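You operate a simulated robot arm through the tools that you are given. There is no shell and no other tool. Be economical: measure what you need, move in short steps, check, and stop when the job is done.

The job below is to be done with a simulated two-armed robot. You get a single attempt, and the scene is never put back.

## Task
Shut down tank B for cleaning and open its lid.
Fine: heater B off, stirrer B off, valve B shut, main switch off; the lid comes last.

The check looks at the end state, three seconds after you hand in, the way a careful person would. Anything else that was tipped, shoved, dropped, spilled or broken makes it a failure. Lids that push on must go on centred and level and be pressed home; caps that screw on are set level and turned clockwise until they are tight.

## Robot
Two 7-joint arms with two-finger parallel grippers on one trunk, on a base that drives. Base frame: it is fixed to the floor where the robot stands at the start and does not move with it; the origin is under the middle of the robot, x ahead of it, y to its left, z up. Units: mm, degrees, N and s.
The left shoulder is at the start at [20, 138, 1344], the right one opposite. Places, roughly: air pipe lever [0, -2500, 800]; colour dial [300, -1700, 1300]; filter a handle [300, -700, 800]; filter b handle [500, -200, 800]; heater a dial [400, -500, 1000]; heater b dial [500, 0, 1000]; main switch [400, -1000, 1200]; pour mode switch [300, -1100, 1200]; pump a wheel [300, -400, 400]; pump b wheel [500, 0, 400]; red mushroom button [300, -1200, 1200]; stirrer a switch [400, -600, 1000]; stirrer b switch [500, -100, 1000]; tank b lid [700, -100, 1100]; time dial [400, -1700, 1300]; valve a lever [400, -500, 700]. Payload 1.57 kg a hand.
The tool frame of a hand sits at the grasp point between the pads (the TCP): z along the fingers, y along the line on which they close. The tips reach 30 mm beyond it. The gripper opens to 80 mm. The fingers are 17 mm wide and 12 mm thick; the gripper's body (40 by 82 mm) begins 80 mm behind the TCP.
Orientation is told as [roll, pitch, yaw] about the base's x, y, z axes, in that order, counted from this pose: with the fingers straight down and closing along the base's y, the tool's x points along the base's -x, its y along +y and its z along -z.

## Interface
- The arms move only by the tool servo_tool. It takes "left_moves", "right_moves" or both (then of equal length, played together; a hand with none holds still); each is text: rows parted by semicolons, each of 7 numbers parted by spaces: the shift along the base's x, y, z in mm, then the turn, a rotation vector about the base's x, y, z in degrees, then the opening in per cent of the stroke, from 0 (shut) to 100 (fully open). In form: tx ty tz ax ay az grip; .... A call has 1 to 8 rows; each row shifts and turns the commanded pose from where the row before left it. Rows are played at 5 a second. More than 50 mm and 8.6 degrees between two rows, or a gripper value outside its range, and nothing of the call is played. A pose out of reach is approached as far as the arm can. The call stops where the force on the tool passes 40 N (or 10 N more than at its start, if that is more) or the arm is blocked; 0.2 s more then pass. The fingers move at their own pace (about 45 mm/s each) and stop on an object; they squeeze with about 32 N. The grip force told is the motor's: it shows also when the fingers shut on nothing. Time passes only in rows, and 0.2 s behind the last, so rows that do not move let the fingers close. The reply holds the time, the measured pose of the TCP, the force on the tool along the base axes, the opening and the grip force, in the units named above and with some noise, with the torque about the TCP (base axes, N m) and any sound that the robot's microphone picked up.
- Cameras (640 x 400 px; columns grow to the right, rows downward): "scene" is now at [191.7, 4.3, 1239.8]; the picture's right is [0.05, -1.00, 0.00], its down [-0.44, -0.02, -0.90] and it looks along [0.90, 0.05, -0.44] (base axes); focal length 214 px, centre (320, 200). "left" rides on the left gripper at [72, 7, -122] in its tool frame; the picture's right is [-0.09, 1.00, 0.00], its down [-0.84, -0.08, -0.54] and it looks along [-0.54, -0.05, 0.84] (tool axes); focal length 238 px, centre (320, 200). "right" rides on the right gripper at [72, -7, -122] in its tool frame; the picture's right is [0.09, 1.00, 0.00], its down [-0.84, 0.08, -0.54] and it looks along [-0.54, 0.05, 0.84] (tool axes); focal length 238 px, centre (320, 200). There is no depth. A picture from a camera that has moved, and an enlarged one, comes with that camera's place and axes in the base frame and with its lens.
- camera(camera): a new picture of that camera. No time passes.
- raise_lower(by): slides the trunk up (or, below 0, down) by that many mm; the arms and the scene camera ride with it, the base frame stays. It gives what a move gives, with no picture.
- steer(legs): drives the robot by 1 to 6 legs, each [ahead, left, turn to the left] in mm, mm and degrees, along the robot's own axes; the way and the turn of a leg run together, so that a leg with both is an arc; at most 1500 mm and 180 degrees a leg. The arms and the cameras ride along, it lands a little off, and it stops where it bumps. It gives what a move gives.
- head_to(pan, tilt): turns the head with the scene camera to pan (to the left, within 60 degrees either way) and tilt (down, from -29 to 69), counted from straight ahead of the robot. It gives what a move gives.
- inspect(camera, box): a new picture of the part [left, top, right, bottom] of that camera's present view, enlarged. No time passes.
- job_done(): hands the job in; it is judged then, once.

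Work in short steps. Places have to be worked out from the pictures, the camera data and where the tool is seen: move nearer, look again, correct. Check each grasp and each placing, and mend what went wrong. You have 120 turns and 100 pictures in all, those below and enlarged ones among them. Open the grippers and draw the arms clear of the work before you hand the job in, unless the task says otherwise; then end with one line.

The tools are called after ">>>" by a JSON object that holds its "fn" and its "kwargs". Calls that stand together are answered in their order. servo_tool: Moves the arms, as the interface text tells. Its arguments: {"type":"object","properties":{"left_moves":{"type":"string"},"right_moves":{"type":"string"}},"required":[]} The other tools are called the same way: raise_lower (by) slides the trunk up or down; steer (legs) drives the base; head_to (pan, tilt) turns the head that bears the scene camera; camera (camera) takes a picture; inspect (camera, box) takes an enlarged picture of a part of a camera's view; job_done () hands the job in.

At the start:

```text
clock: 0.0
left_tool_pos: [301.1, 120.4, 1195.0]
left_tool_rot: [0.0, 41.8, 0.5]
left_ft_force: [-0.1, -0.5, 0.1]
left_ft_torque: [-0.04, 0.02, 0.01]
left_width: 79.8
left_gripper_force: 0.0
right_tool_pos: [312.3, -194.2, 1162.2]
right_tool_rot: [0.1, 45.4, -0.4]
right_ft_force: [-0.4, -0.1, -0.8]
right_ft_torque: [0.02, 0.02, 0.0]
right_width: 80.0
right_gripper_force: 0.1
trunk travel left (down, up): [-719.0, 521.0]
robot x, y, heading: [2.2, 1.9, 0.2]
head pan, tilt: [2.9, 26.2]
```

scene: 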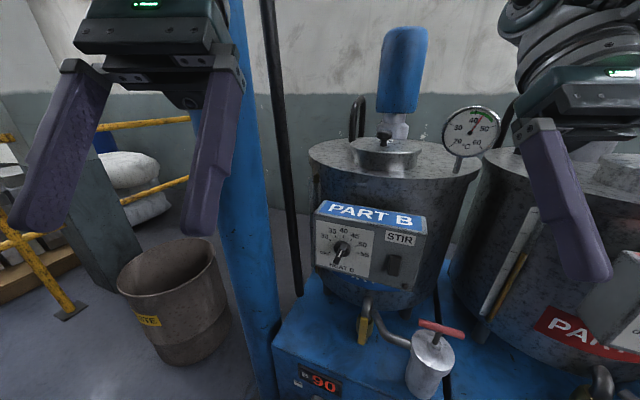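
right: 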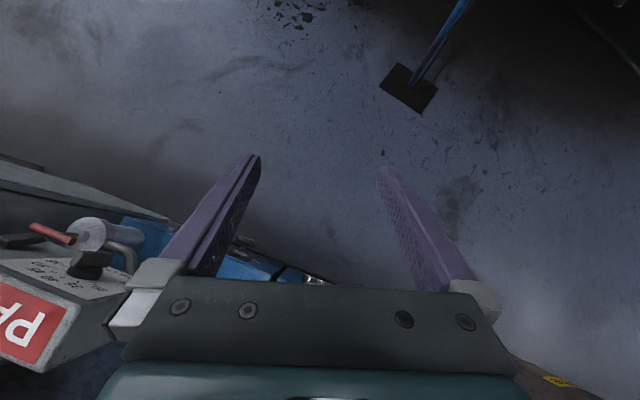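
left: 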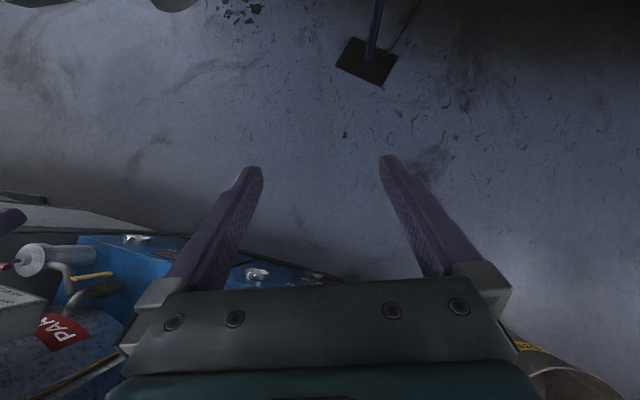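

The scene shows tank B ahead with a heater dial, a STIR rocker, a lid with a knob, and a yellow valve lever below. I look closer at these, and at the rest of the plant on the right.

>>> {"fn": "inspect", "kwargs": {"camera": "scene", "box": [260, 180, 480, 400]}}

>>> {"fn": "inspect", "kwargs": {"camera": "scene", "box": [290, 10, 510, 190]}}

>>> {"fn": "head_to", "kwargs": {"pan": -50, "tilt": 20}}

>>> {"fn": "camera", "kwargs": {"camera": "scene"}}

```text
1.82 times, centred on (370, 290) of scene
camera zoom: at [191.7, 4.3, 1239.8], right [0.05, -1.0, 0.0], down [-0.44, -0.02, -0.9], along [0.9, 0.05, -0.44], focal length 390 px, centre (229, 36)
```

zoom: 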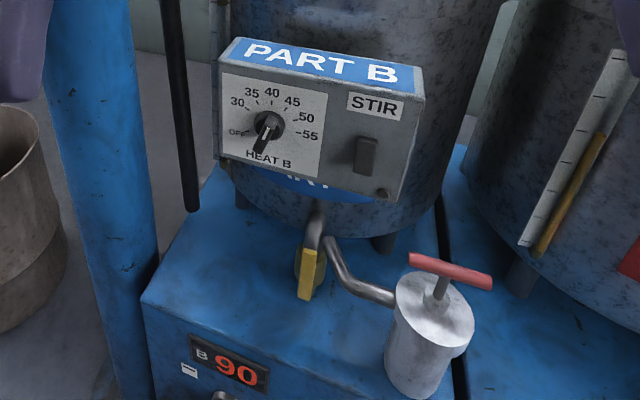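

```text
2.22 times, centred on (400, 100) of scene
camera zoom: at [191.7, 4.3, 1239.8], right [0.05, -1.0, 0.0], down [-0.44, -0.02, -0.9], along [0.9, 0.05, -0.44], focal length 477 px, centre (142, 422)
```

zoom: 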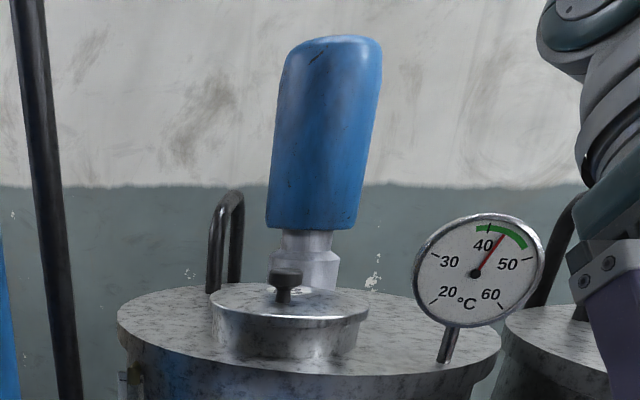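

```text
clock: 1.2
left_tool_pos: [300.7, 120.7, 1192.7]
left_tool_rot: [-0.1, 41.8, 0.5]
left_ft_force: [0.4, 0.2, 0.4]
left_ft_torque: [0.02, -0.01, -0.02]
left_width: 79.9
left_gripper_force: 0.0
right_tool_pos: [310.0, -195.0, 1162.6]
right_tool_rot: [0.1, 45.5, -0.4]
right_ft_force: [-0.9, 0.0, 0.6]
right_ft_torque: [-0.01, 0.03, 0.0]
right_width: 79.9
right_gripper_force: 0.1
trunk travel left (down, up): [-719.0, 521.0]
robot x, y, heading: [1.3, -1.7, -0.2]
head pan, tilt: [-50.0, 20.0]
```

```text
94 pictures are left
camera scene: at [160.0, -71.7, 1249.8], right [-0.77, -0.64, 0.0], down [-0.22, 0.26, -0.94], along [0.6, -0.72, -0.34], focal length 214 px, centre (320, 200)
```

scene: 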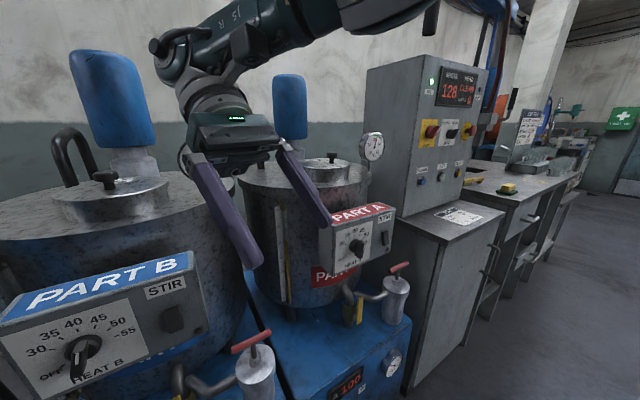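

I zoom in on the control panel and on heater B's dial.

>>> {"fn": "inspect", "kwargs": {"camera": "scene", "box": [370, 50, 500, 230]}}

>>> {"fn": "inspect", "kwargs": {"camera": "scene", "box": [0, 250, 200, 400]}}

>>> {"fn": "inspect", "kwargs": {"camera": "scene", "box": [310, 190, 420, 330]}}

```text
2.22 times, centred on (435, 140) of scene
camera zoom: at [160.0, -71.7, 1249.8], right [-0.77, -0.64, 0.0], down [-0.22, 0.26, -0.94], along [0.6, -0.72, -0.34], focal length 477 px, centre (64, 333)
```

zoom: 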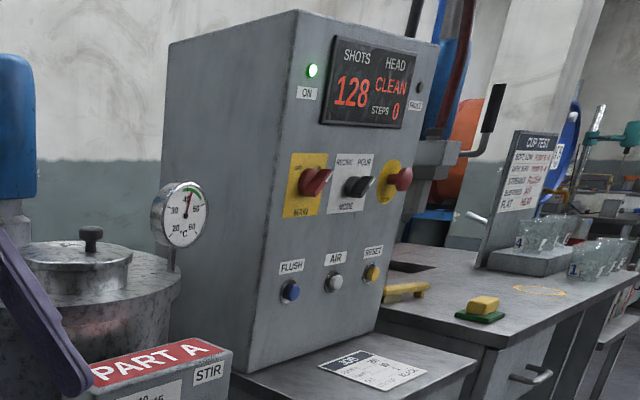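

```text
2.67 times, centred on (100, 325) of scene
camera zoom: at [160.0, -71.7, 1249.8], right [-0.77, -0.64, 0.0], down [-0.22, 0.26, -0.94], along [0.6, -0.72, -0.34], focal length 572 px, centre (907, -133)
```

zoom: 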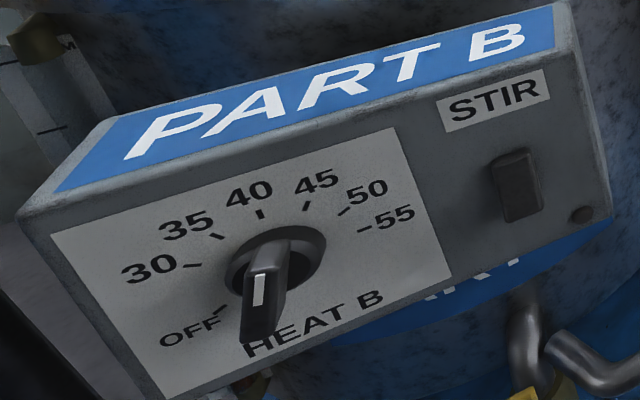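

```text
2.86 times, centred on (365, 260) of scene
camera zoom: at [160.0, -71.7, 1249.8], right [-0.77, -0.64, 0.0], down [-0.22, 0.26, -0.94], along [0.6, -0.72, -0.34], focal length 613 px, centre (191, 29)
```

zoom: 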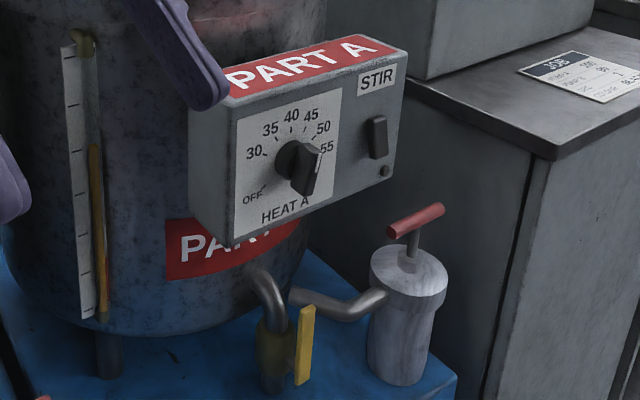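

The dial pointer is ambiguous from above, so I lower the trunk to view the B panel face-on.

>>> {"fn": "raise_lower", "kwargs": {"by": -200}}

>>> {"fn": "head_to", "kwargs": {"pan": 0, "tilt": 15}}

>>> {"fn": "camera", "kwargs": {"camera": "scene"}}

>>> {"fn": "inspect", "kwargs": {"camera": "scene", "box": [240, 80, 460, 220]}}

```text
clock: 3.4
left_tool_pos: [300.6, 120.9, 995.7]
left_tool_rot: [-0.1, 41.9, 0.4]
left_ft_force: [-0.2, 0.0, 1.0]
left_ft_torque: [-0.02, -0.02, 0.01]
left_width: 79.8
left_gripper_force: 0.3
right_tool_pos: [310.7, -194.8, 962.1]
right_tool_rot: [0.2, 45.5, -0.5]
right_ft_force: [-1.1, -0.8, 0.2]
right_ft_torque: [0.01, 0.01, 0.01]
right_width: 80.0
right_gripper_force: 0.0
trunk travel left (down, up): [-519.0, 721.0]
robot x, y, heading: [-0.3, -2.2, -0.0]
head pan, tilt: [-50.0, 20.0]
```

```text
clock: 4.6
left_tool_pos: [300.9, 121.6, 994.2]
left_tool_rot: [-0.1, 41.9, 0.4]
left_ft_force: [-0.6, -0.4, -0.3]
left_ft_torque: [0.0, 0.02, -0.03]
left_width: 80.2
left_gripper_force: 0.2
right_tool_pos: [311.3, -194.9, 962.2]
right_tool_rot: [0.1, 45.4, -0.4]
right_ft_force: [-0.5, -0.1, 0.6]
right_ft_torque: [0.0, -0.03, -0.01]
right_width: 79.9
right_gripper_force: 0.2
trunk travel left (down, up): [-519.0, 721.0]
robot x, y, heading: [-0.7, 0.0, -0.1]
head pan, tilt: [0.0, 15.0]
```

```text
90 pictures are left
camera scene: at [193.5, -0.5, 1057.9], right [0.0, -1.0, 0.0], down [-0.26, 0.0, -0.97], along [0.97, 0.0, -0.26], focal length 214 px, centre (320, 200)
```

scene: 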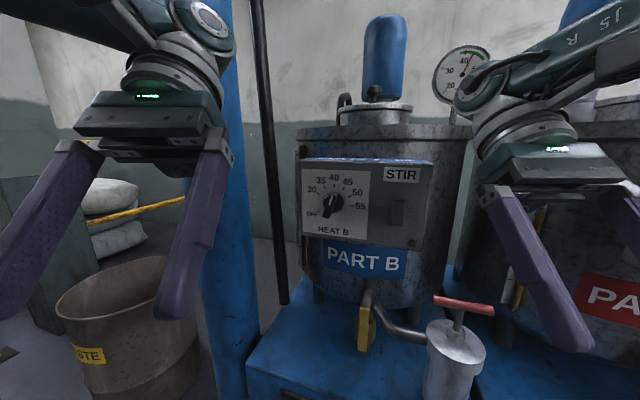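

```text
2.86 times, centred on (350, 150) of scene
camera zoom: at [193.5, -0.5, 1057.9], right [0.0, -1.0, 0.0], down [-0.26, 0.0, -0.97], along [0.97, 0.0, -0.26], focal length 613 px, centre (234, 343)
```

zoom: 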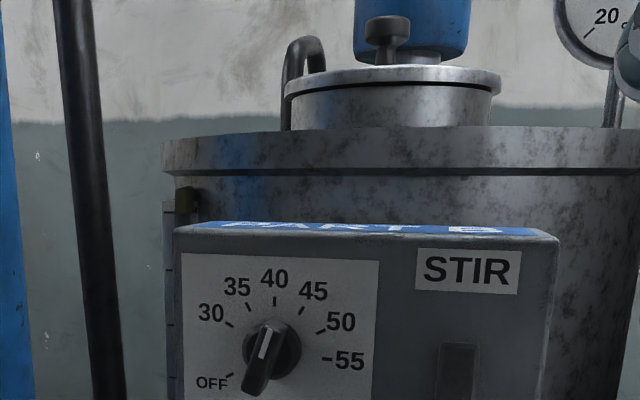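

The white mark on the bar knob seems to point up (about 40–45). I lower another 110 mm for a square view.

>>> {"fn": "raise_lower", "kwargs": {"by": -110}}

>>> {"fn": "head_to", "kwargs": {"pan": 0, "tilt": 10}}

>>> {"fn": "inspect", "kwargs": {"camera": "scene", "box": [290, 110, 450, 210]}}

>>> {"fn": "camera", "kwargs": {"camera": "scene"}}

```text
clock: 6.0
left_tool_pos: [299.5, 121.9, 884.2]
left_tool_rot: [-0.2, 41.9, 0.4]
left_ft_force: [0.6, -0.4, 0.1]
left_ft_torque: [0.02, 0.02, -0.01]
left_width: 80.0
left_gripper_force: 0.0
right_tool_pos: [311.6, -194.4, 852.3]
right_tool_rot: [0.1, 45.4, -0.4]
right_ft_force: [0.4, -0.2, -0.1]
right_ft_torque: [0.0, -0.03, 0.02]
right_width: 79.9
right_gripper_force: 0.0
trunk travel left (down, up): [-409.0, 831.0]
robot x, y, heading: [1.1, -0.5, 0.2]
head pan, tilt: [0.0, 15.0]
```

```text
clock: 6.7
left_tool_pos: [300.1, 120.1, 883.9]
left_tool_rot: [-0.2, 41.9, 0.4]
left_ft_force: [0.3, -0.1, 0.9]
left_ft_torque: [-0.01, -0.02, -0.04]
left_width: 79.9
left_gripper_force: 0.0
right_tool_pos: [311.1, -195.3, 852.2]
right_tool_rot: [0.2, 45.5, -0.5]
right_ft_force: [-0.2, -0.6, -0.9]
right_ft_torque: [0.0, 0.04, -0.02]
right_width: 79.9
right_gripper_force: 0.1
trunk travel left (down, up): [-409.0, 831.0]
robot x, y, heading: [-2.7, 2.7, 0.1]
head pan, tilt: [0.0, 10.0]
```

```text
4.00 times, centred on (370, 160) of scene
camera zoom: at [193.0, -0.4, 956.0], right [0.0, -1.0, 0.0], down [-0.17, 0.0, -0.98], along [0.98, 0.0, -0.17], focal length 858 px, centre (120, 360)
```

zoom: 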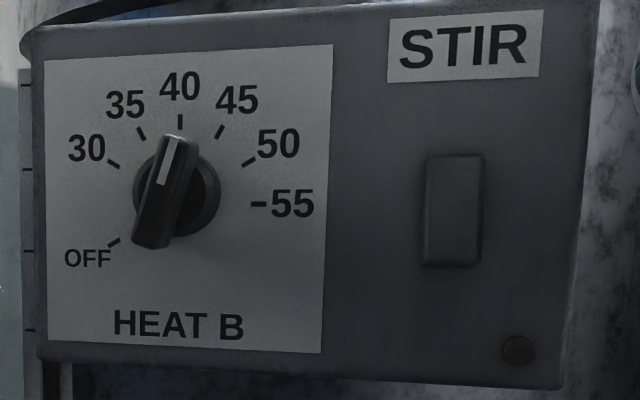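

```text
87 pictures are left
camera scene: at [193.0, -0.4, 956.0], right [0.0, -1.0, 0.0], down [-0.17, 0.0, -0.98], along [0.98, 0.0, -0.17], focal length 214 px, centre (320, 200)
```

scene: 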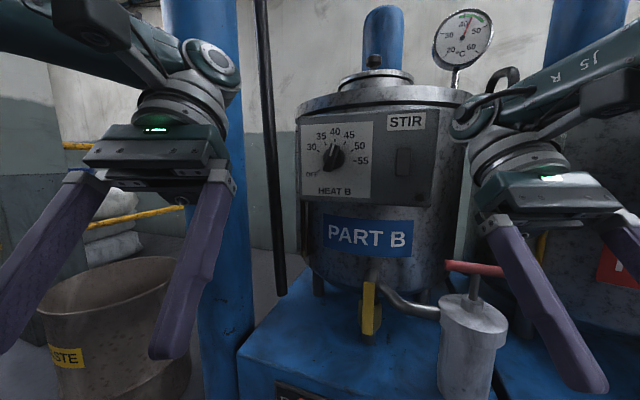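

Dial B is near 41–42 with its bar almost upright (OFF is about 139° counter-clockwise), and I place the knob at about [535, -18, 962]. The tools now point down and back, so I first swing the left hand toward pointing forward.

>>> {"fn": "servo_tool", "kwargs": {"left_moves": "5 -3 5 0 -8.3 0 50; 5 -3 5 0 -8.3 0 50; 5 -3 5 0 -8.3 0 50; 5 -3 5 0 -8.3 0 50; 5 -3 5 0 -8.3 0 50; 5 -3 5 0 -8.3 0 50; 5 -3 5 0 -8.3 0 50; 5 -3 5 0 -8.3 0 50"}}

>>> {"fn": "inspect", "kwargs": {"camera": "scene", "box": [300, 230, 520, 400]}}

```text
clock: 8.7
left_tool_pos: [336.2, 103.8, 900.0]
left_tool_rot: [1.7, -20.0, 1.0]
left_ft_force: [0.1, 0.3, -0.6]
left_ft_torque: [-0.02, 0.01, -0.01]
left_width: 39.7
left_gripper_force: 0.1
right_tool_pos: [312.0, -194.2, 850.2]
right_tool_rot: [0.1, 45.7, -0.3]
right_ft_force: [1.3, 0.0, 0.4]
right_ft_torque: [0.03, 0.07, -0.03]
right_width: 79.9
right_gripper_force: 0.1
trunk travel left (down, up): [-409.0, 831.0]
robot x, y, heading: [0.5, -0.2, 0.1]
head pan, tilt: [0.0, 10.0]
stopped in row 8 (left hand): the arm was blocked; the commanded pose is now the measured one
```

```text
2.35 times, centred on (410, 315) of scene
camera zoom: at [193.1, -0.4, 956.1], right [0.0, -1.0, 0.0], down [-0.17, 0.0, -0.98], along [0.98, 0.0, -0.17], focal length 505 px, centre (108, -71)
```

zoom: 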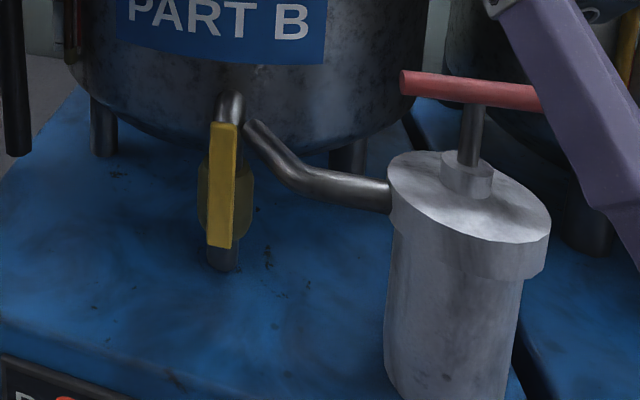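

The wrist got cramped near the body. I extend forward while rotating more slowly.

>>> {"fn": "servo_tool", "kwargs": {"left_moves": "20 0 8 0 -3 0 50; 20 0 8 0 -6 0 50; 15 0 8 0 -8 0 50; 15 0 8 0 -8 0 50; 10 0 8 0 -8 0 50; 10 0 8 0 -8 0 50; 5 0 5 0 -8 0 50; 5 0 5 0 -8 0 50"}}

>>> {"fn": "camera", "kwargs": {"camera": "scene"}}

```text
clock: 10.4
left_tool_pos: [436.7, 102.9, 958.4]
left_tool_rot: [-2.4, -77.2, 4.6]
left_ft_force: [0.7, 0.2, 0.6]
left_ft_torque: [0.0, -0.01, -0.02]
left_width: 40.3
left_gripper_force: 0.0
right_tool_pos: [310.2, -195.1, 851.7]
right_tool_rot: [0.1, 45.6, -0.4]
right_ft_force: [0.1, -0.4, 1.6]
right_ft_torque: [0.0, 0.0, -0.04]
right_width: 80.1
right_gripper_force: 0.0
trunk travel left (down, up): [-409.0, 831.0]
robot x, y, heading: [-3.8, -3.0, 0.1]
head pan, tilt: [0.0, 10.0]
```

```text
85 pictures are left
camera scene: at [192.9, -0.5, 956.0], right [0.0, -1.0, 0.0], down [-0.17, 0.0, -0.98], along [0.98, 0.0, -0.17], focal length 214 px, centre (320, 200)
```

scene: 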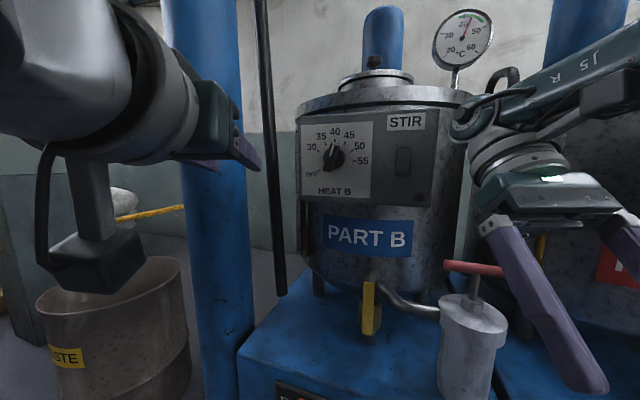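

The hand can point forward. I level it and bring it in front of the dial, still 30 mm short of it, then look with the wrist camera.

>>> {"fn": "servo_tool", "kwargs": {"left_moves": "0 -30 1 0 -4 -1 60; 0 -30 1 0 -4 -1 60; 0 -30 1 0 -4 0 60; 0 -31 1 0 -1 0 60; 0 0 0 0 0 0 60"}}

>>> {"fn": "camera", "kwargs": {"camera": "left"}}

>>> {"fn": "camera", "kwargs": {"camera": "scene"}}

```text
clock: 11.7
left_tool_pos: [435.8, -18.1, 964.4]
left_tool_rot: [-107.3, -89.2, 107.3]
left_ft_force: [0.5, 0.2, 0.0]
left_ft_torque: [0.0, 0.0, -0.01]
left_width: 48.3
left_gripper_force: 0.0
right_tool_pos: [311.7, -192.9, 851.2]
right_tool_rot: [0.1, 45.5, -0.4]
right_ft_force: [-0.6, 0.4, 0.2]
right_ft_torque: [0.02, -0.02, -0.02]
right_width: 79.9
right_gripper_force: 0.1
trunk travel left (down, up): [-409.0, 831.0]
robot x, y, heading: [1.0, 2.1, 0.0]
head pan, tilt: [0.0, 10.0]
```

```text
84 pictures are left
camera left: at [315.5, -12.7, 892.3], right [0.0, 1.0, 0.08], down [-0.54, -0.07, 0.84], along [0.84, -0.04, 0.54], focal length 238 px, centre (320, 200)
```

left: 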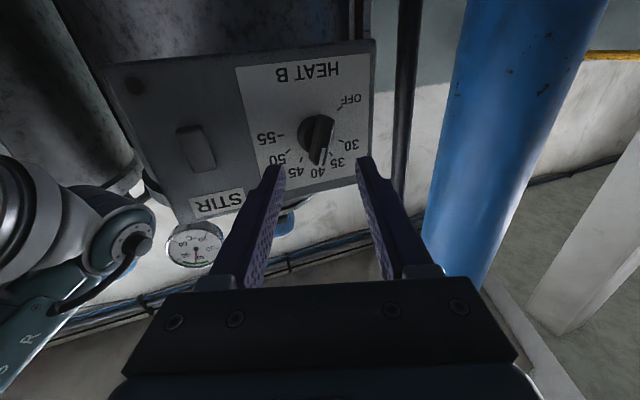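

```text
83 pictures are left
camera scene: at [193.1, -0.1, 956.1], right [0.0, -1.0, 0.0], down [-0.17, 0.0, -0.98], along [0.98, 0.0, -0.17], focal length 214 px, centre (320, 200)
```

scene: 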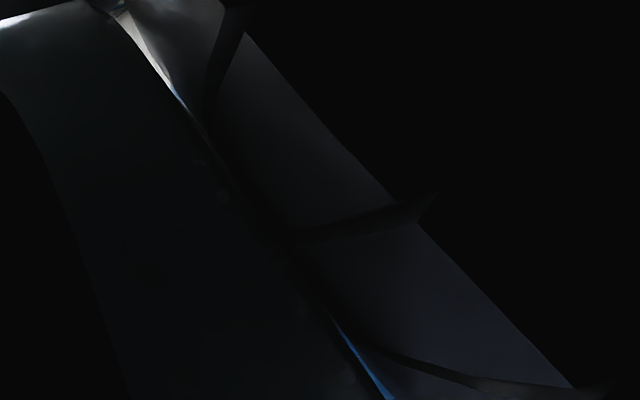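

The wrist view puts the knob on the hand's axis at about y -19, z 963, with the panel face near x 544. I roll 13° to match the bar and advance to TCP x ≈ 506.

>>> {"fn": "servo_tool", "kwargs": {"left_moves": "20 0 -1 7 0 0 60; 20 -1 0 6 0 0 60; 15 0 0 0 0 0 60; 10 0 0 0 0 0 60; 5 0 0 0 0 0 60"}}

>>> {"fn": "camera", "kwargs": {"camera": "left"}}

```text
clock: 12.8
left_tool_pos: [501.0, -18.8, 962.0]
left_tool_rot: [91.2, -77.7, -91.5]
left_ft_force: [-18.2, 1.4, 4.8]
left_ft_torque: [-0.21, -0.14, -0.6]
left_width: 46.0
left_gripper_force: 0.1
right_tool_pos: [308.2, -194.0, 851.2]
right_tool_rot: [0.1, 45.7, -0.4]
right_ft_force: [-0.7, 0.5, -0.8]
right_ft_torque: [0.04, 0.01, 0.01]
right_width: 80.2
right_gripper_force: 0.1
trunk travel left (down, up): [-409.0, 831.0]
robot x, y, heading: [-0.4, 1.6, 0.2]
head pan, tilt: [0.0, 10.0]
```

```text
82 pictures are left
camera left: at [380.5, 2.6, 894.1], right [0.0, 0.95, 0.3], down [-0.55, -0.25, 0.8], along [0.84, -0.17, 0.52], focal length 238 px, centre (320, 200)
```

left: 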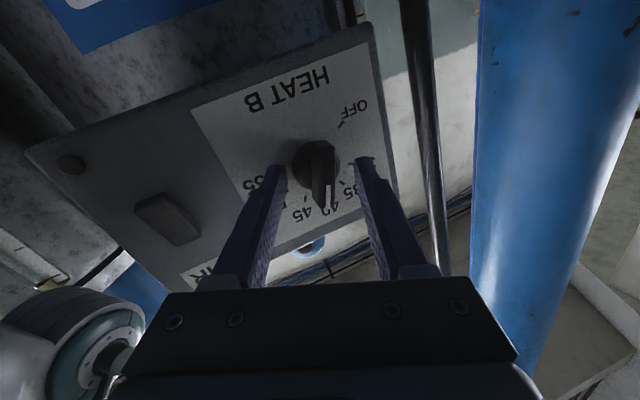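

The tips lightly touch the panel (18 N), so I back off 4 mm and close on the bar.

>>> {"fn": "servo_tool", "kwargs": {"left_moves": "-4 0 0 0 0 0 60; 0 0 0 0 0 0 10; 0 0 0 0 0 0 0; 0 0 0 0 0 0 0; 0 0 0 0 0 0 0"}}

>>> {"fn": "camera", "kwargs": {"camera": "left"}}

```text
clock: 14.1
left_tool_pos: [502.2, -22.4, 960.6]
left_tool_rot: [89.9, -78.0, -90.2]
left_ft_force: [3.1, -17.5, -8.5]
left_ft_torque: [-0.01, 0.11, -1.13]
left_width: 29.4
left_gripper_force: 35.9
right_tool_pos: [311.6, -198.7, 852.2]
right_tool_rot: [-0.2, 45.7, -0.6]
right_ft_force: [0.1, 0.5, 0.5]
right_ft_torque: [-0.04, 0.02, -0.01]
right_width: 80.1
right_gripper_force: 0.1
trunk travel left (down, up): [-409.0, 831.0]
robot x, y, heading: [-0.2, 3.1, 0.1]
head pan, tilt: [0.0, 10.0]
```

```text
81 pictures are left
camera left: at [379.5, -1.1, 893.3], right [0.01, 0.95, 0.3], down [-0.54, -0.25, 0.8], along [0.84, -0.17, 0.52], focal length 238 px, centre (320, 200)
```

left: 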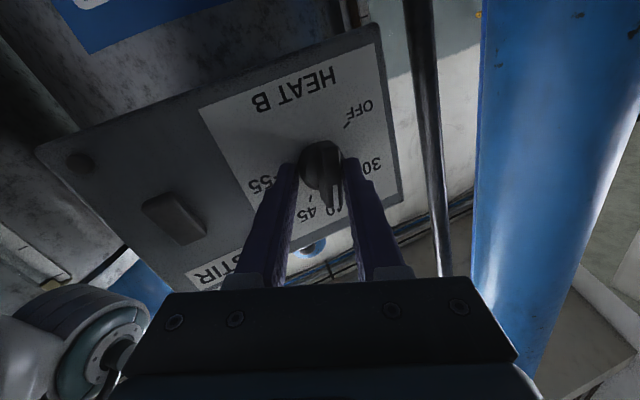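

Width 29 mm means I clamped the round base, not the bar; the knob is also ~4 mm further right. I open, retreat 10 mm, shift, and close on the bar.

>>> {"fn": "servo_tool", "kwargs": {"left_moves": "0 0 0 0 0 0 60; 0 0 0 0 0 0 60; -12 -5 -1 0 0 0 60; 0 0 0 0 0 0 0; 0 0 0 0 0 0 0; 0 0 0 0 0 0 0; 0 0 0 0 0 0 0"}}

>>> {"fn": "camera", "kwargs": {"camera": "left"}}

```text
clock: 15.7
left_tool_pos: [490.0, -16.2, 963.4]
left_tool_rot: [91.9, -77.3, -91.4]
left_ft_force: [-7.6, 24.8, 13.1]
left_ft_torque: [0.23, 0.32, 0.62]
left_width: 15.3
left_gripper_force: 31.8
right_tool_pos: [311.2, -188.0, 851.7]
right_tool_rot: [0.4, 45.6, -0.1]
right_ft_force: [0.1, 0.3, -0.1]
right_ft_torque: [-0.03, 0.05, 0.0]
right_width: 79.9
right_gripper_force: 0.0
trunk travel left (down, up): [-409.0, 831.0]
robot x, y, heading: [2.3, 1.8, -0.0]
head pan, tilt: [0.0, 10.0]
```

```text
80 pictures are left
camera left: at [369.2, 4.6, 894.2], right [-0.01, 0.95, 0.31], down [-0.55, -0.26, 0.8], along [0.84, -0.16, 0.52], focal length 238 px, centre (320, 200)
```

left: 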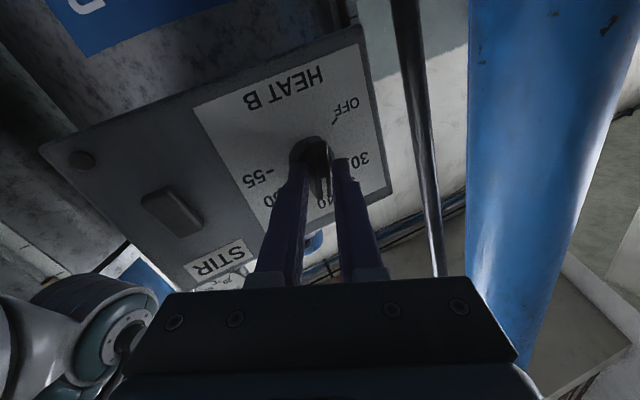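

The bar is gripped (15 mm); the hand is pulled about +5 mm in y, so I relax that and start turning counter-clockwise.

>>> {"fn": "servo_tool", "kwargs": {"left_moves": "0 5 2 0 0 0 0; 0 0 0 -8 0 0 0; 0 0 0 -8 0 0 0; 0 0 0 -8 0 0 0; 0 0 0 -8 0 0 0; 0 0 0 -8 0 0 0; 0 0 0 0 0 0 0"}}

>>> {"fn": "camera", "kwargs": {"camera": "left"}}

```text
clock: 16.9
left_tool_pos: [491.7, -16.7, 959.9]
left_tool_rot: [-97.0, -73.0, 96.1]
left_ft_force: [-19.1, -18.4, 0.3]
left_ft_torque: [0.09, 0.04, -1.02]
left_width: 15.0
left_gripper_force: 30.4
right_tool_pos: [306.1, -199.4, 850.5]
right_tool_rot: [-0.1, 45.9, -0.8]
right_ft_force: [0.5, 0.3, 0.8]
right_ft_torque: [-0.01, 0.03, -0.02]
right_width: 80.0
right_gripper_force: 0.1
trunk travel left (down, up): [-409.0, 831.0]
robot x, y, heading: [-2.8, -2.7, -0.2]
head pan, tilt: [0.0, 10.0]
stopped in row 6 (left hand): the force on the tool passed its limit at 46 N (the readings are from after the stop); the commanded pose is now the measured one
```

```text
79 pictures are left
camera left: at [371.2, -29.4, 885.9], right [0.02, 0.98, -0.2], down [-0.57, 0.18, 0.8], along [0.82, 0.1, 0.56], focal length 238 px, centre (320, 200)
```

left: 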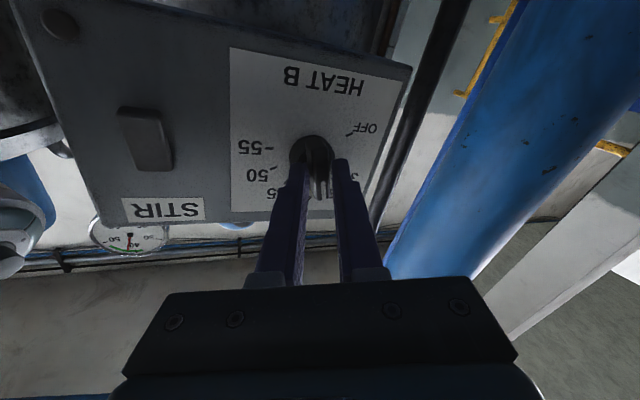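

The knob is following (white line now near 37). The commanded pose was reset, so I continue turning with smaller steps.

>>> {"fn": "servo_tool", "kwargs": {"left_moves": "-2 -1 0 -4 0 0 0; 0 0 0 -7 0 0 0; 0 0 0 -7 0 0 0; 0 0 0 -7 0 0 0; 0 0 0 -7 0 0 0; 0 0 0 0 0 0 0"}}

```text
clock: 17.3
left_tool_pos: [491.1, -16.4, 961.0]
left_tool_rot: [-98.9, -71.1, 97.3]
left_ft_force: [-19.5, -21.6, -2.6]
left_ft_torque: [0.18, 0.43, -1.25]
left_width: 14.4
left_gripper_force: 30.3
right_tool_pos: [303.7, -200.5, 850.0]
right_tool_rot: [-0.1, 45.9, -1.0]
right_ft_force: [0.8, 0.9, -0.3]
right_ft_torque: [-0.03, 0.03, 0.02]
right_width: 80.1
right_gripper_force: 0.2
trunk travel left (down, up): [-409.0, 831.0]
robot x, y, heading: [-2.5, -0.2, -0.1]
head pan, tilt: [0.0, 10.0]
stopped in row 2 (left hand): the force on the tool passed its limit at 45 N (the readings are from after the stop); the commanded pose is now the measured one
```

Residual side force of −21 N says the hand should shift right (-y) to the knob axis (≈ -23). I move -y a few mm to see the force.

>>> {"fn": "servo_tool", "kwargs": {"left_moves": "-1 -3 0 0 0 0 0; 0 -2 0 0 0 0 0; 0 0 0 0 0 0 0"}}

>>> {"fn": "camera", "kwargs": {"camera": "left"}}

```text
clock: 17.9
left_tool_pos: [491.5, -14.9, 959.3]
left_tool_rot: [-103.1, -72.7, 101.4]
left_ft_force: [-19.6, -20.3, -0.6]
left_ft_torque: [0.2, 0.49, -1.23]
left_width: 15.0
left_gripper_force: 30.8
right_tool_pos: [303.8, -201.4, 850.0]
right_tool_rot: [-0.1, 45.8, -1.1]
right_ft_force: [-0.4, -0.2, -0.1]
right_ft_torque: [-0.06, 0.0, -0.02]
right_width: 80.1
right_gripper_force: 0.0
trunk travel left (down, up): [-409.0, 831.0]
robot x, y, heading: [0.9, -0.5, -0.3]
head pan, tilt: [0.0, 10.0]
stopped in row 2 (left hand): the force on the tool passed its limit at 42 N (the readings are from after the stop); the commanded pose is now the measured one
```

```text
78 pictures are left
camera left: at [374.1, -28.3, 881.7], right [0.03, 0.98, -0.2], down [-0.59, 0.18, 0.78], along [0.8, 0.09, 0.59], focal length 238 px, centre (320, 200)
```

left: 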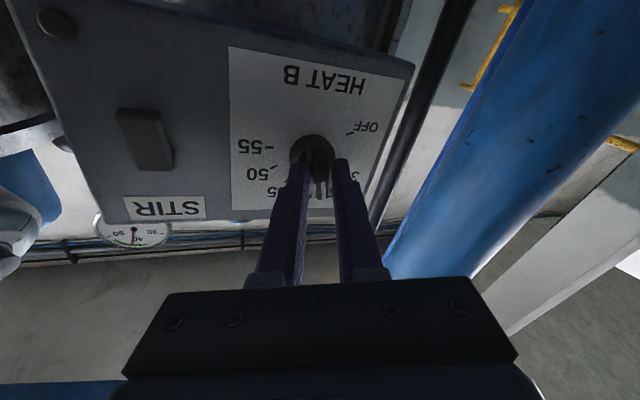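

Forces stay jammed, so I release the grip, back off a bit and look at the real alignment.

>>> {"fn": "servo_tool", "kwargs": {"left_moves": "0 0 0 0 0 0 60; 0 0 0 0 0 0 60; -15 0 0 0 0 0 60; -15 0 0 0 0 0 60; 0 0 0 0 0 0 60"}}

>>> {"fn": "camera", "kwargs": {"camera": "left"}}

```text
clock: 19.1
left_tool_pos: [471.6, 6.3, 953.7]
left_tool_rot: [-108.5, -76.0, 108.7]
left_ft_force: [0.0, -0.6, -0.4]
left_ft_torque: [-0.01, 0.01, 0.0]
left_width: 47.9
left_gripper_force: 0.1
right_tool_pos: [309.8, -197.4, 852.2]
right_tool_rot: [0.1, 45.6, -0.7]
right_ft_force: [-0.3, 0.5, 0.6]
right_ft_torque: [-0.01, 0.01, -0.01]
right_width: 80.0
right_gripper_force: 0.0
trunk travel left (down, up): [-409.0, 831.0]
robot x, y, heading: [1.2, -0.6, -0.1]
head pan, tilt: [0.0, 10.0]
```

```text
77 pictures are left
camera left: at [355.3, -6.1, 873.4], right [0.0, 0.99, -0.14], down [-0.61, 0.11, 0.79], along [0.8, 0.09, 0.6], focal length 238 px, centre (320, 200)
```

left: 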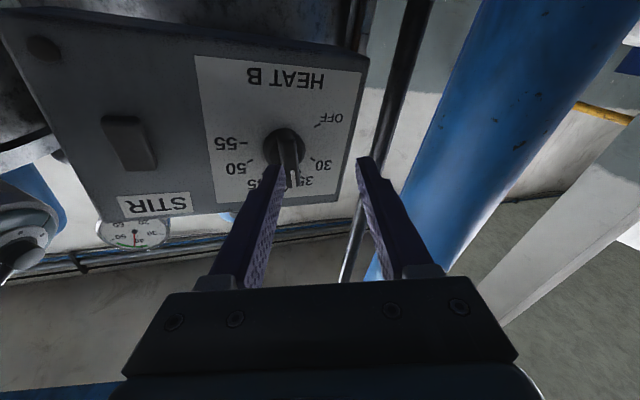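

The hand sprang to y +6, so the command had drifted. I zoom to read the knob.

>>> {"fn": "inspect", "kwargs": {"camera": "left", "box": [190, 60, 370, 210]}}

```text
2.67 times, centred on (280, 135) of left
camera zoom: at [355.3, -6.1, 873.4], right [0.0, 0.99, -0.14], down [-0.61, 0.11, 0.79], along [0.8, 0.09, 0.6], focal length 636 px, centre (427, 373)
```

zoom: 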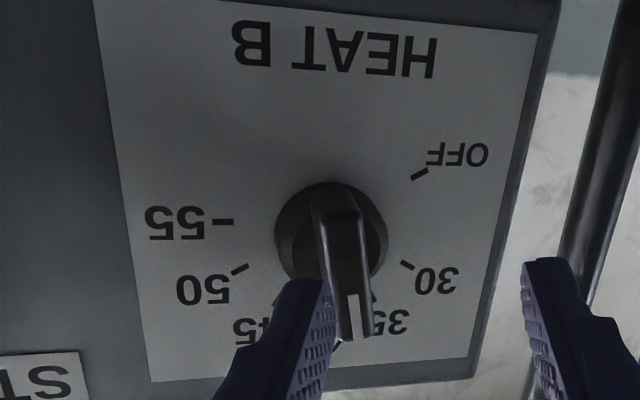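

Axis is at about y -22, z 961; the pointer is near 38. I back off, recentre and level, then advance again open.

>>> {"fn": "servo_tool", "kwargs": {"left_moves": "-12 0 0 0 0 0 60; 0 -14 4 0 4 0 60; 0 -14 3 -3 0 0 60; 10 0 0 0 0 0 60; 10 0 0 0 0 0 60; 8 0 0 0 0 0 60; 0 0 0 0 0 0 60"}}

>>> {"fn": "camera", "kwargs": {"camera": "left"}}

```text
clock: 20.9
left_tool_pos: [490.0, -14.7, 950.7]
left_tool_rot: [-89.8, -74.4, 91.4]
left_ft_force: [0.5, -0.6, -0.7]
left_ft_torque: [-0.02, -0.01, -0.02]
left_width: 48.0
left_gripper_force: 0.0
right_tool_pos: [308.4, -197.2, 851.9]
right_tool_rot: [0.1, 45.6, -0.8]
right_ft_force: [1.3, -0.2, -0.5]
right_ft_torque: [0.01, -0.01, 0.02]
right_width: 80.1
right_gripper_force: 0.1
trunk travel left (down, up): [-409.0, 831.0]
robot x, y, heading: [1.0, 4.2, -0.3]
head pan, tilt: [0.0, 10.0]
stopped in row 7 (left hand): the arm was blocked; the commanded pose is now the measured one
```

```text
75 pictures are left
camera left: at [368.8, -31.4, 880.8], right [-0.03, 0.98, -0.18], down [-0.55, 0.14, 0.83], along [0.84, 0.12, 0.53], focal length 238 px, centre (320, 200)
```

left: 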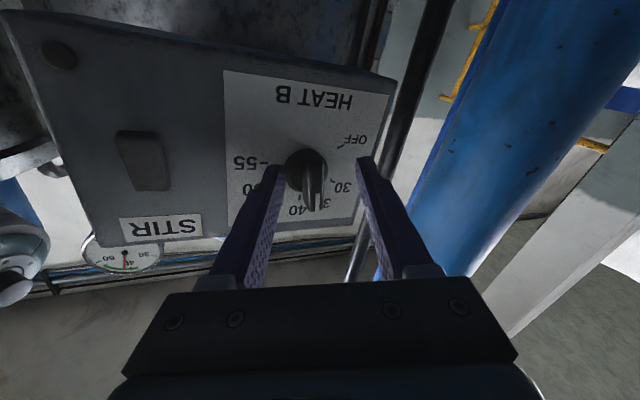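

The left arm is at a joint limit reaching across the midline. I retreat and shift the base 150 mm to the right so the dial sits on the left hand's side.

>>> {"fn": "servo_tool", "kwargs": {"left_moves": "-20 0 0 0 0 0 60; -20 0 0 0 0 0 60; -20 0 0 4 0 0 60; 0 0 0 4 0 0 60"}}

>>> {"fn": "steer", "kwargs": {"legs": [[0, -150, 0]]}}

>>> {"fn": "camera", "kwargs": {"camera": "scene"}}

```text
clock: 22.1
left_tool_pos: [449.6, 30.8, 929.3]
left_tool_rot: [-74.7, -86.4, 82.1]
left_ft_force: [0.1, -0.5, 0.0]
left_ft_torque: [0.02, -0.03, 0.01]
left_width: 47.9
left_gripper_force: 0.0
right_tool_pos: [308.4, -198.1, 852.9]
right_tool_rot: [0.1, 45.5, -0.7]
right_ft_force: [0.0, -0.3, -0.1]
right_ft_torque: [0.01, -0.03, 0.02]
right_width: 79.8
right_gripper_force: 0.1
trunk travel left (down, up): [-409.0, 831.0]
robot x, y, heading: [-1.0, -2.5, -0.2]
head pan, tilt: [0.0, 10.0]
stopped in row 4 (left hand): the arm was blocked; the commanded pose is now the measured one
```

```text
clock: 23.4
left_tool_pos: [448.5, -116.7, 930.0]
left_tool_rot: [-74.6, -86.5, 82.0]
left_ft_force: [0.1, -0.3, 0.2]
left_ft_torque: [0.0, 0.01, 0.02]
left_width: 47.9
left_gripper_force: 0.1
right_tool_pos: [308.7, -345.4, 852.2]
right_tool_rot: [0.2, 45.6, -0.6]
right_ft_force: [-0.4, 0.2, 0.6]
right_ft_torque: [0.01, 0.04, 0.01]
right_width: 79.6
right_gripper_force: 0.0
trunk travel left (down, up): [-409.0, 831.0]
robot x, y, heading: [0.5, -150.6, -0.3]
head pan, tilt: [0.0, 10.0]
```

```text
74 pictures are left
camera scene: at [191.3, -149.1, 956.1], right [0.01, -1.0, 0.0], down [-0.17, 0.0, -0.98], along [0.98, 0.01, -0.17], focal length 214 px, centre (320, 200)
```

scene: 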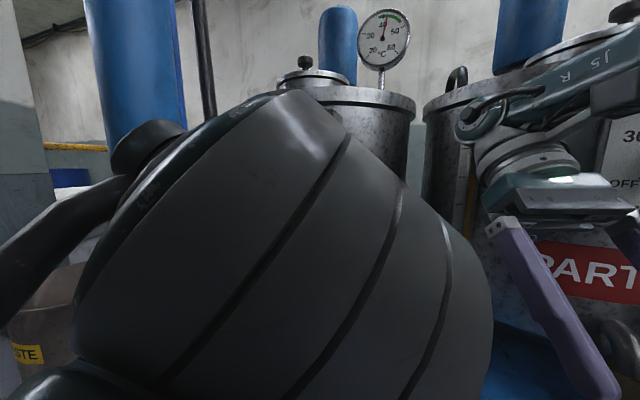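

Now I bring the left hand back out to its own side, in front of the dial.

>>> {"fn": "servo_tool", "kwargs": {"left_moves": "-5 25 8 0 0 0 60; -5 25 8 0 0 0 60; 0 25 8 0 0 0 60; 0 20 7 0 0 0 60; 0 0 0 0 0 0 60"}}

>>> {"fn": "camera", "kwargs": {"camera": "left"}}

```text
clock: 24.6
left_tool_pos: [439.1, -22.3, 961.3]
left_tool_rot: [-76.1, -86.4, 83.4]
left_ft_force: [-0.6, 0.3, 0.3]
left_ft_torque: [0.04, -0.01, 0.0]
left_width: 48.0
left_gripper_force: 0.1
right_tool_pos: [308.9, -344.3, 851.4]
right_tool_rot: [0.1, 45.6, -0.6]
right_ft_force: [0.0, -0.2, -0.2]
right_ft_torque: [0.03, 0.0, -0.02]
right_width: 80.1
right_gripper_force: 0.0
trunk travel left (down, up): [-409.0, 831.0]
robot x, y, heading: [-1.5, -151.5, -0.1]
head pan, tilt: [0.0, 10.0]
```

```text
73 pictures are left
camera left: at [317.3, -36.4, 891.7], right [-0.13, 0.99, 0.03], down [-0.52, -0.09, 0.85], along [0.84, 0.09, 0.53], focal length 238 px, centre (320, 200)
```

left: 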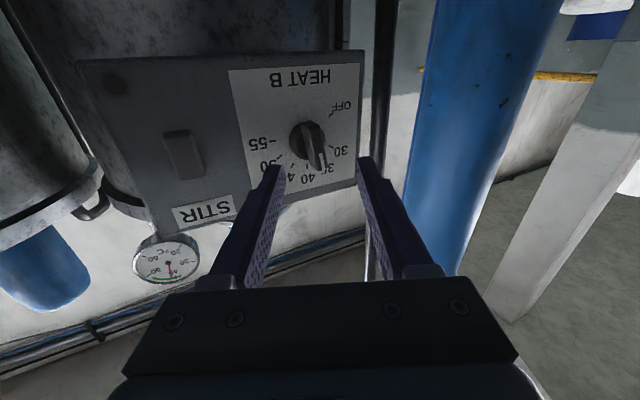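

The arm follows well here. I correct yaw, roll about -15° to match the bar and approach.

>>> {"fn": "servo_tool", "kwargs": {"left_moves": "0 1 0 0 0 -7 60; 12 0 0 -8 0 0 60; 12 0 1 -7 0 0 60; 12 0 0 0 0 0 60; 12 0 0 0 0 0 60; 0 0 0 0 0 0 60"}}

>>> {"fn": "camera", "kwargs": {"camera": "left"}}

```text
clock: 26.0
left_tool_pos: [484.7, -20.2, 961.9]
left_tool_rot: [-86.9, -71.5, 87.1]
left_ft_force: [-0.1, 0.4, 0.0]
left_ft_torque: [0.0, -0.01, 0.02]
left_width: 47.9
left_gripper_force: 0.1
right_tool_pos: [308.2, -345.1, 852.1]
right_tool_rot: [0.1, 45.6, -0.6]
right_ft_force: [-0.2, 0.2, 0.0]
right_ft_torque: [-0.01, -0.01, 0.0]
right_width: 80.1
right_gripper_force: 0.1
trunk travel left (down, up): [-409.0, 831.0]
robot x, y, heading: [-1.5, -145.3, -0.4]
head pan, tilt: [0.0, 10.0]
```

```text
72 pictures are left
camera left: at [363.0, -37.9, 894.7], right [-0.01, 0.97, -0.23], down [-0.53, 0.19, 0.83], along [0.85, 0.12, 0.51], focal length 238 px, centre (320, 200)
```

left: 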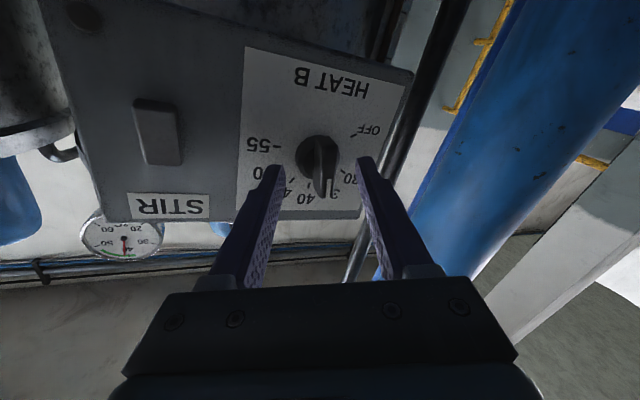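

Bar is centred and aligned between the fingers. I advance 6 mm and close.

>>> {"fn": "servo_tool", "kwargs": {"left_moves": "6 0 0 0 0 0 60; 0 0 0 0 0 0 0; 0 0 0 0 0 0 0; 0 0 0 0 0 0 0; 0 0 0 0 0 0 0"}}

```text
clock: 27.2
left_tool_pos: [491.9, -17.0, 959.4]
left_tool_rot: [-86.2, -71.7, 86.7]
left_ft_force: [2.6, 11.9, -9.0]
left_ft_torque: [-0.28, -0.48, 0.23]
left_width: 15.6
left_gripper_force: 31.0
right_tool_pos: [309.2, -342.4, 851.2]
right_tool_rot: [0.2, 45.6, -0.4]
right_ft_force: [-1.1, 0.5, 0.4]
right_ft_torque: [0.01, 0.03, -0.01]
right_width: 80.0
right_gripper_force: 0.1
trunk travel left (down, up): [-409.0, 831.0]
robot x, y, heading: [-1.7, -152.2, -0.4]
head pan, tilt: [0.0, 10.0]
```

Gripped with a small pull to +y. I ease 3 mm that way and turn 42°.

>>> {"fn": "servo_tool", "kwargs": {"left_moves": "0 3 -2 0 0 0 0; 0 0 0 -7 0 0 0; 0 0 0 -7 0 0 0; 0 0 0 -7 0 0 0; 0 0 0 -7 0 0 0; 0 0 0 -7 0 0 0; 0 0 0 -7 0 0 0; 0 0 0 0 0 0 0"}}

>>> {"fn": "camera", "kwargs": {"camera": "left"}}

```text
clock: 28.4
left_tool_pos: [490.8, -15.6, 959.1]
left_tool_rot: [-90.1, -50.4, 89.0]
left_ft_force: [-9.5, -16.7, 0.3]
left_ft_torque: [0.16, 0.4, -1.33]
left_width: 14.8
left_gripper_force: 30.8
right_tool_pos: [306.1, -348.9, 850.8]
right_tool_rot: [-0.1, 45.8, -0.9]
right_ft_force: [-0.1, -0.2, -0.3]
right_ft_torque: [0.01, 0.01, 0.0]
right_width: 79.9
right_gripper_force: 0.0
trunk travel left (down, up): [-409.0, 831.0]
robot x, y, heading: [-2.8, -149.6, -0.1]
head pan, tilt: [0.0, 10.0]
stopped in row 5 (left hand): the force on the tool passed its limit at 43 N (the readings are from after the stop); the commanded pose is now the measured one
```

```text
71 pictures are left
camera left: at [368.5, -56.2, 900.8], right [0.02, 0.83, -0.56], down [-0.53, 0.48, 0.69], along [0.85, 0.29, 0.45], focal length 238 px, centre (320, 200)
```

left: 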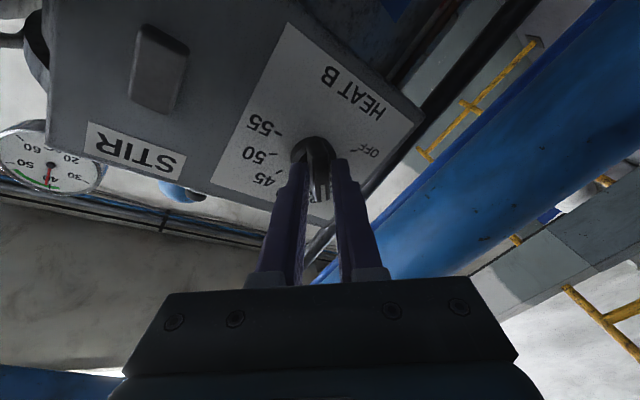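

It turned ~20° more. Side force builds toward -y, so I add a compensating shift while continuing.

>>> {"fn": "servo_tool", "kwargs": {"left_moves": "-1 -4 0 0 0 0 0; 0 -3 0 0 0 0 0; 0 -1 0 -5 0 0 0; 0 -1 0 -5 0 0 0; 0 -1 0 -5 0 0 0; 0 0 0 0 0 0 0"}}

```text
clock: 29.5
left_tool_pos: [490.2, -16.2, 959.8]
left_tool_rot: [-91.4, -45.7, 90.2]
left_ft_force: [-8.5, -19.5, 0.7]
left_ft_torque: [0.18, 0.28, -1.36]
left_width: 14.4
left_gripper_force: 30.7
right_tool_pos: [305.9, -352.0, 851.5]
right_tool_rot: [-0.2, 45.7, -1.0]
right_ft_force: [0.1, -0.4, -1.0]
right_ft_torque: [0.03, 0.02, -0.01]
right_width: 79.9
right_gripper_force: 0.2
trunk travel left (down, up): [-409.0, 831.0]
robot x, y, heading: [0.6, -151.1, -0.3]
head pan, tilt: [0.0, 10.0]
stopped in row 5 (left hand): the force on the tool passed its limit at 41 N (the readings are from after the stop); the commanded pose is now the measured one
```

I'll work by ratcheting: open, see where the hand relaxes, and check the pointer.

>>> {"fn": "servo_tool", "kwargs": {"left_moves": "0 0 0 0 0 0 60; 0 0 0 0 0 0 60; 0 0 0 0 0 0 60"}}

>>> {"fn": "camera", "kwargs": {"camera": "left"}}

```text
clock: 30.3
left_tool_pos: [491.3, -9.7, 960.8]
left_tool_rot: [-91.5, -46.1, 90.9]
left_ft_force: [0.1, -0.1, 0.1]
left_ft_torque: [-0.01, -0.01, -0.01]
left_width: 47.9
left_gripper_force: 0.0
right_tool_pos: [307.9, -346.1, 852.2]
right_tool_rot: [0.1, 45.5, -0.7]
right_ft_force: [-0.1, -1.0, 0.7]
right_ft_torque: [-0.02, 0.01, -0.01]
right_width: 80.0
right_gripper_force: 0.1
trunk travel left (down, up): [-409.0, 831.0]
robot x, y, heading: [-2.2, -149.6, -0.3]
head pan, tilt: [0.0, 10.0]
```

```text
70 pictures are left
camera left: at [371.5, -54.2, 902.8], right [0.01, 0.78, -0.62], down [-0.55, 0.53, 0.65], along [0.83, 0.34, 0.44], focal length 238 px, centre (320, 200)
```

left: 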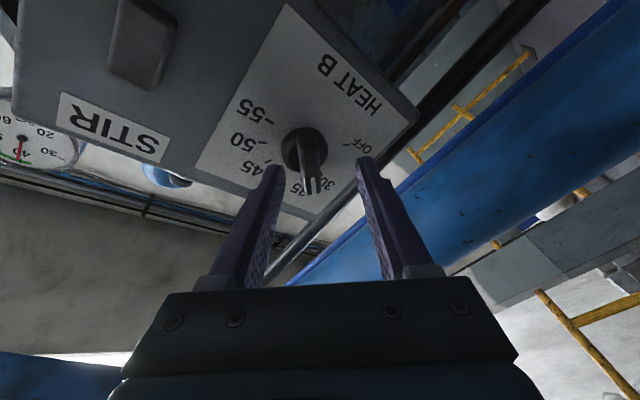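

Pointer is now near 32–33. I recentre the open hand on the axis (y -22, z 962), roll 6° more, and grip again.

>>> {"fn": "servo_tool", "kwargs": {"left_moves": "0 -6 1 -6 0 0 60; 0 -6 0 0 0 0 60; 0 0 0 0 0 0 60; 0 0 0 0 0 0 0; 0 0 0 0 0 0 0; 0 0 0 0 0 0 0; 0 0 0 0 0 0 0"}}

>>> {"fn": "camera", "kwargs": {"camera": "left"}}

```text
clock: 31.9
left_tool_pos: [494.1, -12.1, 965.2]
left_tool_rot: [-93.3, -43.7, 92.9]
left_ft_force: [-10.3, -18.3, 30.3]
left_ft_torque: [-0.1, -0.51, -1.26]
left_width: 14.5
left_gripper_force: 30.6
right_tool_pos: [309.8, -349.8, 853.3]
right_tool_rot: [-0.1, 45.5, -0.9]
right_ft_force: [0.4, 1.5, -0.2]
right_ft_torque: [0.03, 0.0, 0.01]
right_width: 80.0
right_gripper_force: 0.1
trunk travel left (down, up): [-409.0, 831.0]
robot x, y, heading: [-0.5, -151.6, -0.2]
head pan, tilt: [0.0, 10.0]
```

```text
69 pictures are left
camera left: at [375.3, -61.7, 906.2], right [0.02, 0.76, -0.66], down [-0.57, 0.55, 0.61], along [0.82, 0.36, 0.44], focal length 238 px, centre (320, 200)
```

left: 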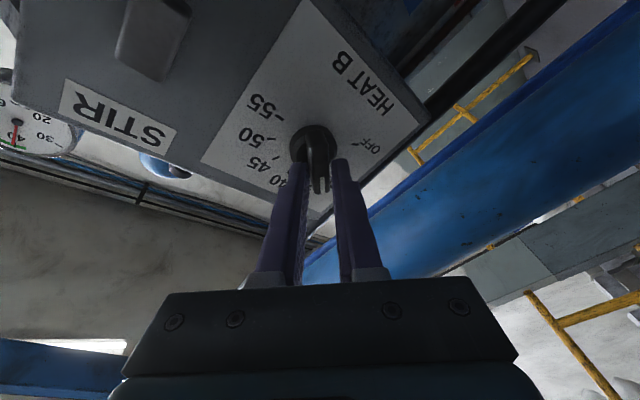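

The hand isn't where I commanded it (y -12 instead of -22). I open and read the free pose.

>>> {"fn": "servo_tool", "kwargs": {"left_moves": "0 0 0 0 0 0 60; 0 0 0 0 0 0 60; 0 0 0 0 0 0 60"}}

>>> {"fn": "camera", "kwargs": {"camera": "scene"}}

```text
clock: 32.7
left_tool_pos: [494.5, -4.7, 957.8]
left_tool_rot: [-91.5, -44.0, 92.0]
left_ft_force: [0.3, -0.2, 0.2]
left_ft_torque: [0.01, 0.04, 0.04]
left_width: 48.1
left_gripper_force: 0.0
right_tool_pos: [308.1, -346.0, 851.6]
right_tool_rot: [0.1, 45.5, -0.7]
right_ft_force: [0.1, -0.6, 0.3]
right_ft_torque: [0.01, 0.03, 0.0]
right_width: 79.9
right_gripper_force: 0.1
trunk travel left (down, up): [-409.0, 831.0]
robot x, y, heading: [-2.3, -151.6, -0.4]
head pan, tilt: [0.0, 10.0]
```

```text
68 pictures are left
camera scene: at [191.0, -151.5, 956.0], right [-0.01, -1.0, 0.0], down [-0.17, 0.0, -0.98], along [0.98, -0.01, -0.17], focal length 214 px, centre (320, 200)
```

scene: 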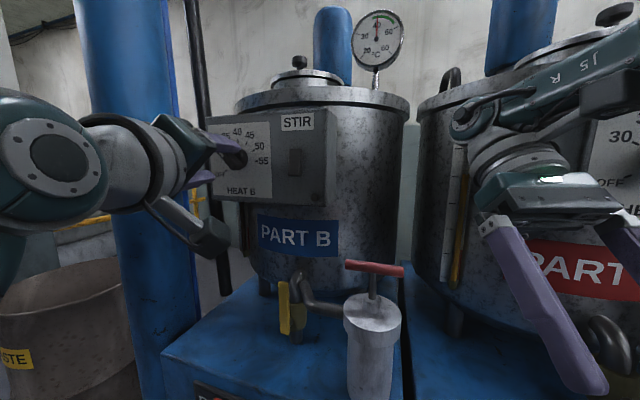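

The wrist roll is at its limit (~-45°), which makes the hand drift. The bar is symmetric, so I back off and roll the hand the other way (~+177°) to grip it flipped.

>>> {"fn": "servo_tool", "kwargs": {"left_moves": "-25 0 0 0 0 0 60; -25 0 0 8 0 0 60; 0 0 0 8.5 0 0 60; 0 0 0 8.5 0 0 60; 0 0 0 8.5 0 0 60; 0 0 0 8.5 0 0 60; 0 0 0 8.5 0 0 60; 0 0 0 8.5 0 0 60"}}

>>> {"fn": "servo_tool", "kwargs": {"left_moves": "0 0 0 8.5 0 0 60; 0 0 0 8.5 0 0 60; 0 0 0 8.5 0 0 60; 0 0 0 8.5 0 0 60; 0 0 0 8.5 0 0 60; 0 0 0 8.5 0 0 60; 0 0 0 8.5 0 0 60; 0 0 0 8.5 0 0 60"}}

>>> {"fn": "camera", "kwargs": {"camera": "left"}}

```text
clock: 34.5
left_tool_pos: [442.3, -23.7, 962.1]
left_tool_rot: [92.0, -81.5, -92.9]
left_ft_force: [-0.2, -0.6, -0.7]
left_ft_torque: [0.03, 0.01, 0.04]
left_width: 47.8
left_gripper_force: 0.0
right_tool_pos: [307.6, -346.6, 851.2]
right_tool_rot: [0.1, 45.7, -0.7]
right_ft_force: [0.4, 0.7, 0.9]
right_ft_torque: [-0.02, -0.02, 0.02]
right_width: 80.2
right_gripper_force: 0.0
trunk travel left (down, up): [-409.0, 831.0]
robot x, y, heading: [-1.0, -148.9, -0.0]
head pan, tilt: [0.0, 10.0]
```

```text
clock: 36.3
left_tool_pos: [442.0, -23.6, 960.9]
left_tool_rot: [89.3, -13.5, -90.5]
left_ft_force: [0.1, 0.0, 0.4]
left_ft_torque: [-0.01, 0.01, 0.02]
left_width: 48.0
left_gripper_force: 0.0
right_tool_pos: [307.7, -347.5, 851.8]
right_tool_rot: [0.1, 45.6, -0.6]
right_ft_force: [0.4, 0.3, 0.3]
right_ft_torque: [0.0, -0.02, 0.04]
right_width: 80.3
right_gripper_force: 0.0
trunk travel left (down, up): [-409.0, 831.0]
robot x, y, heading: [-4.6, -155.1, -0.4]
head pan, tilt: [0.0, 10.0]
```

```text
67 pictures are left
camera left: at [321.0, 48.7, 954.0], right [0.01, 0.14, 0.99], down [-0.55, -0.83, 0.13], along [0.84, -0.55, 0.07], focal length 238 px, centre (320, 200)
```

left: 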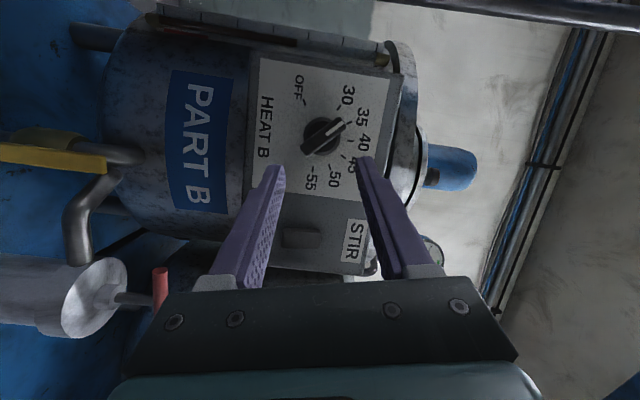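

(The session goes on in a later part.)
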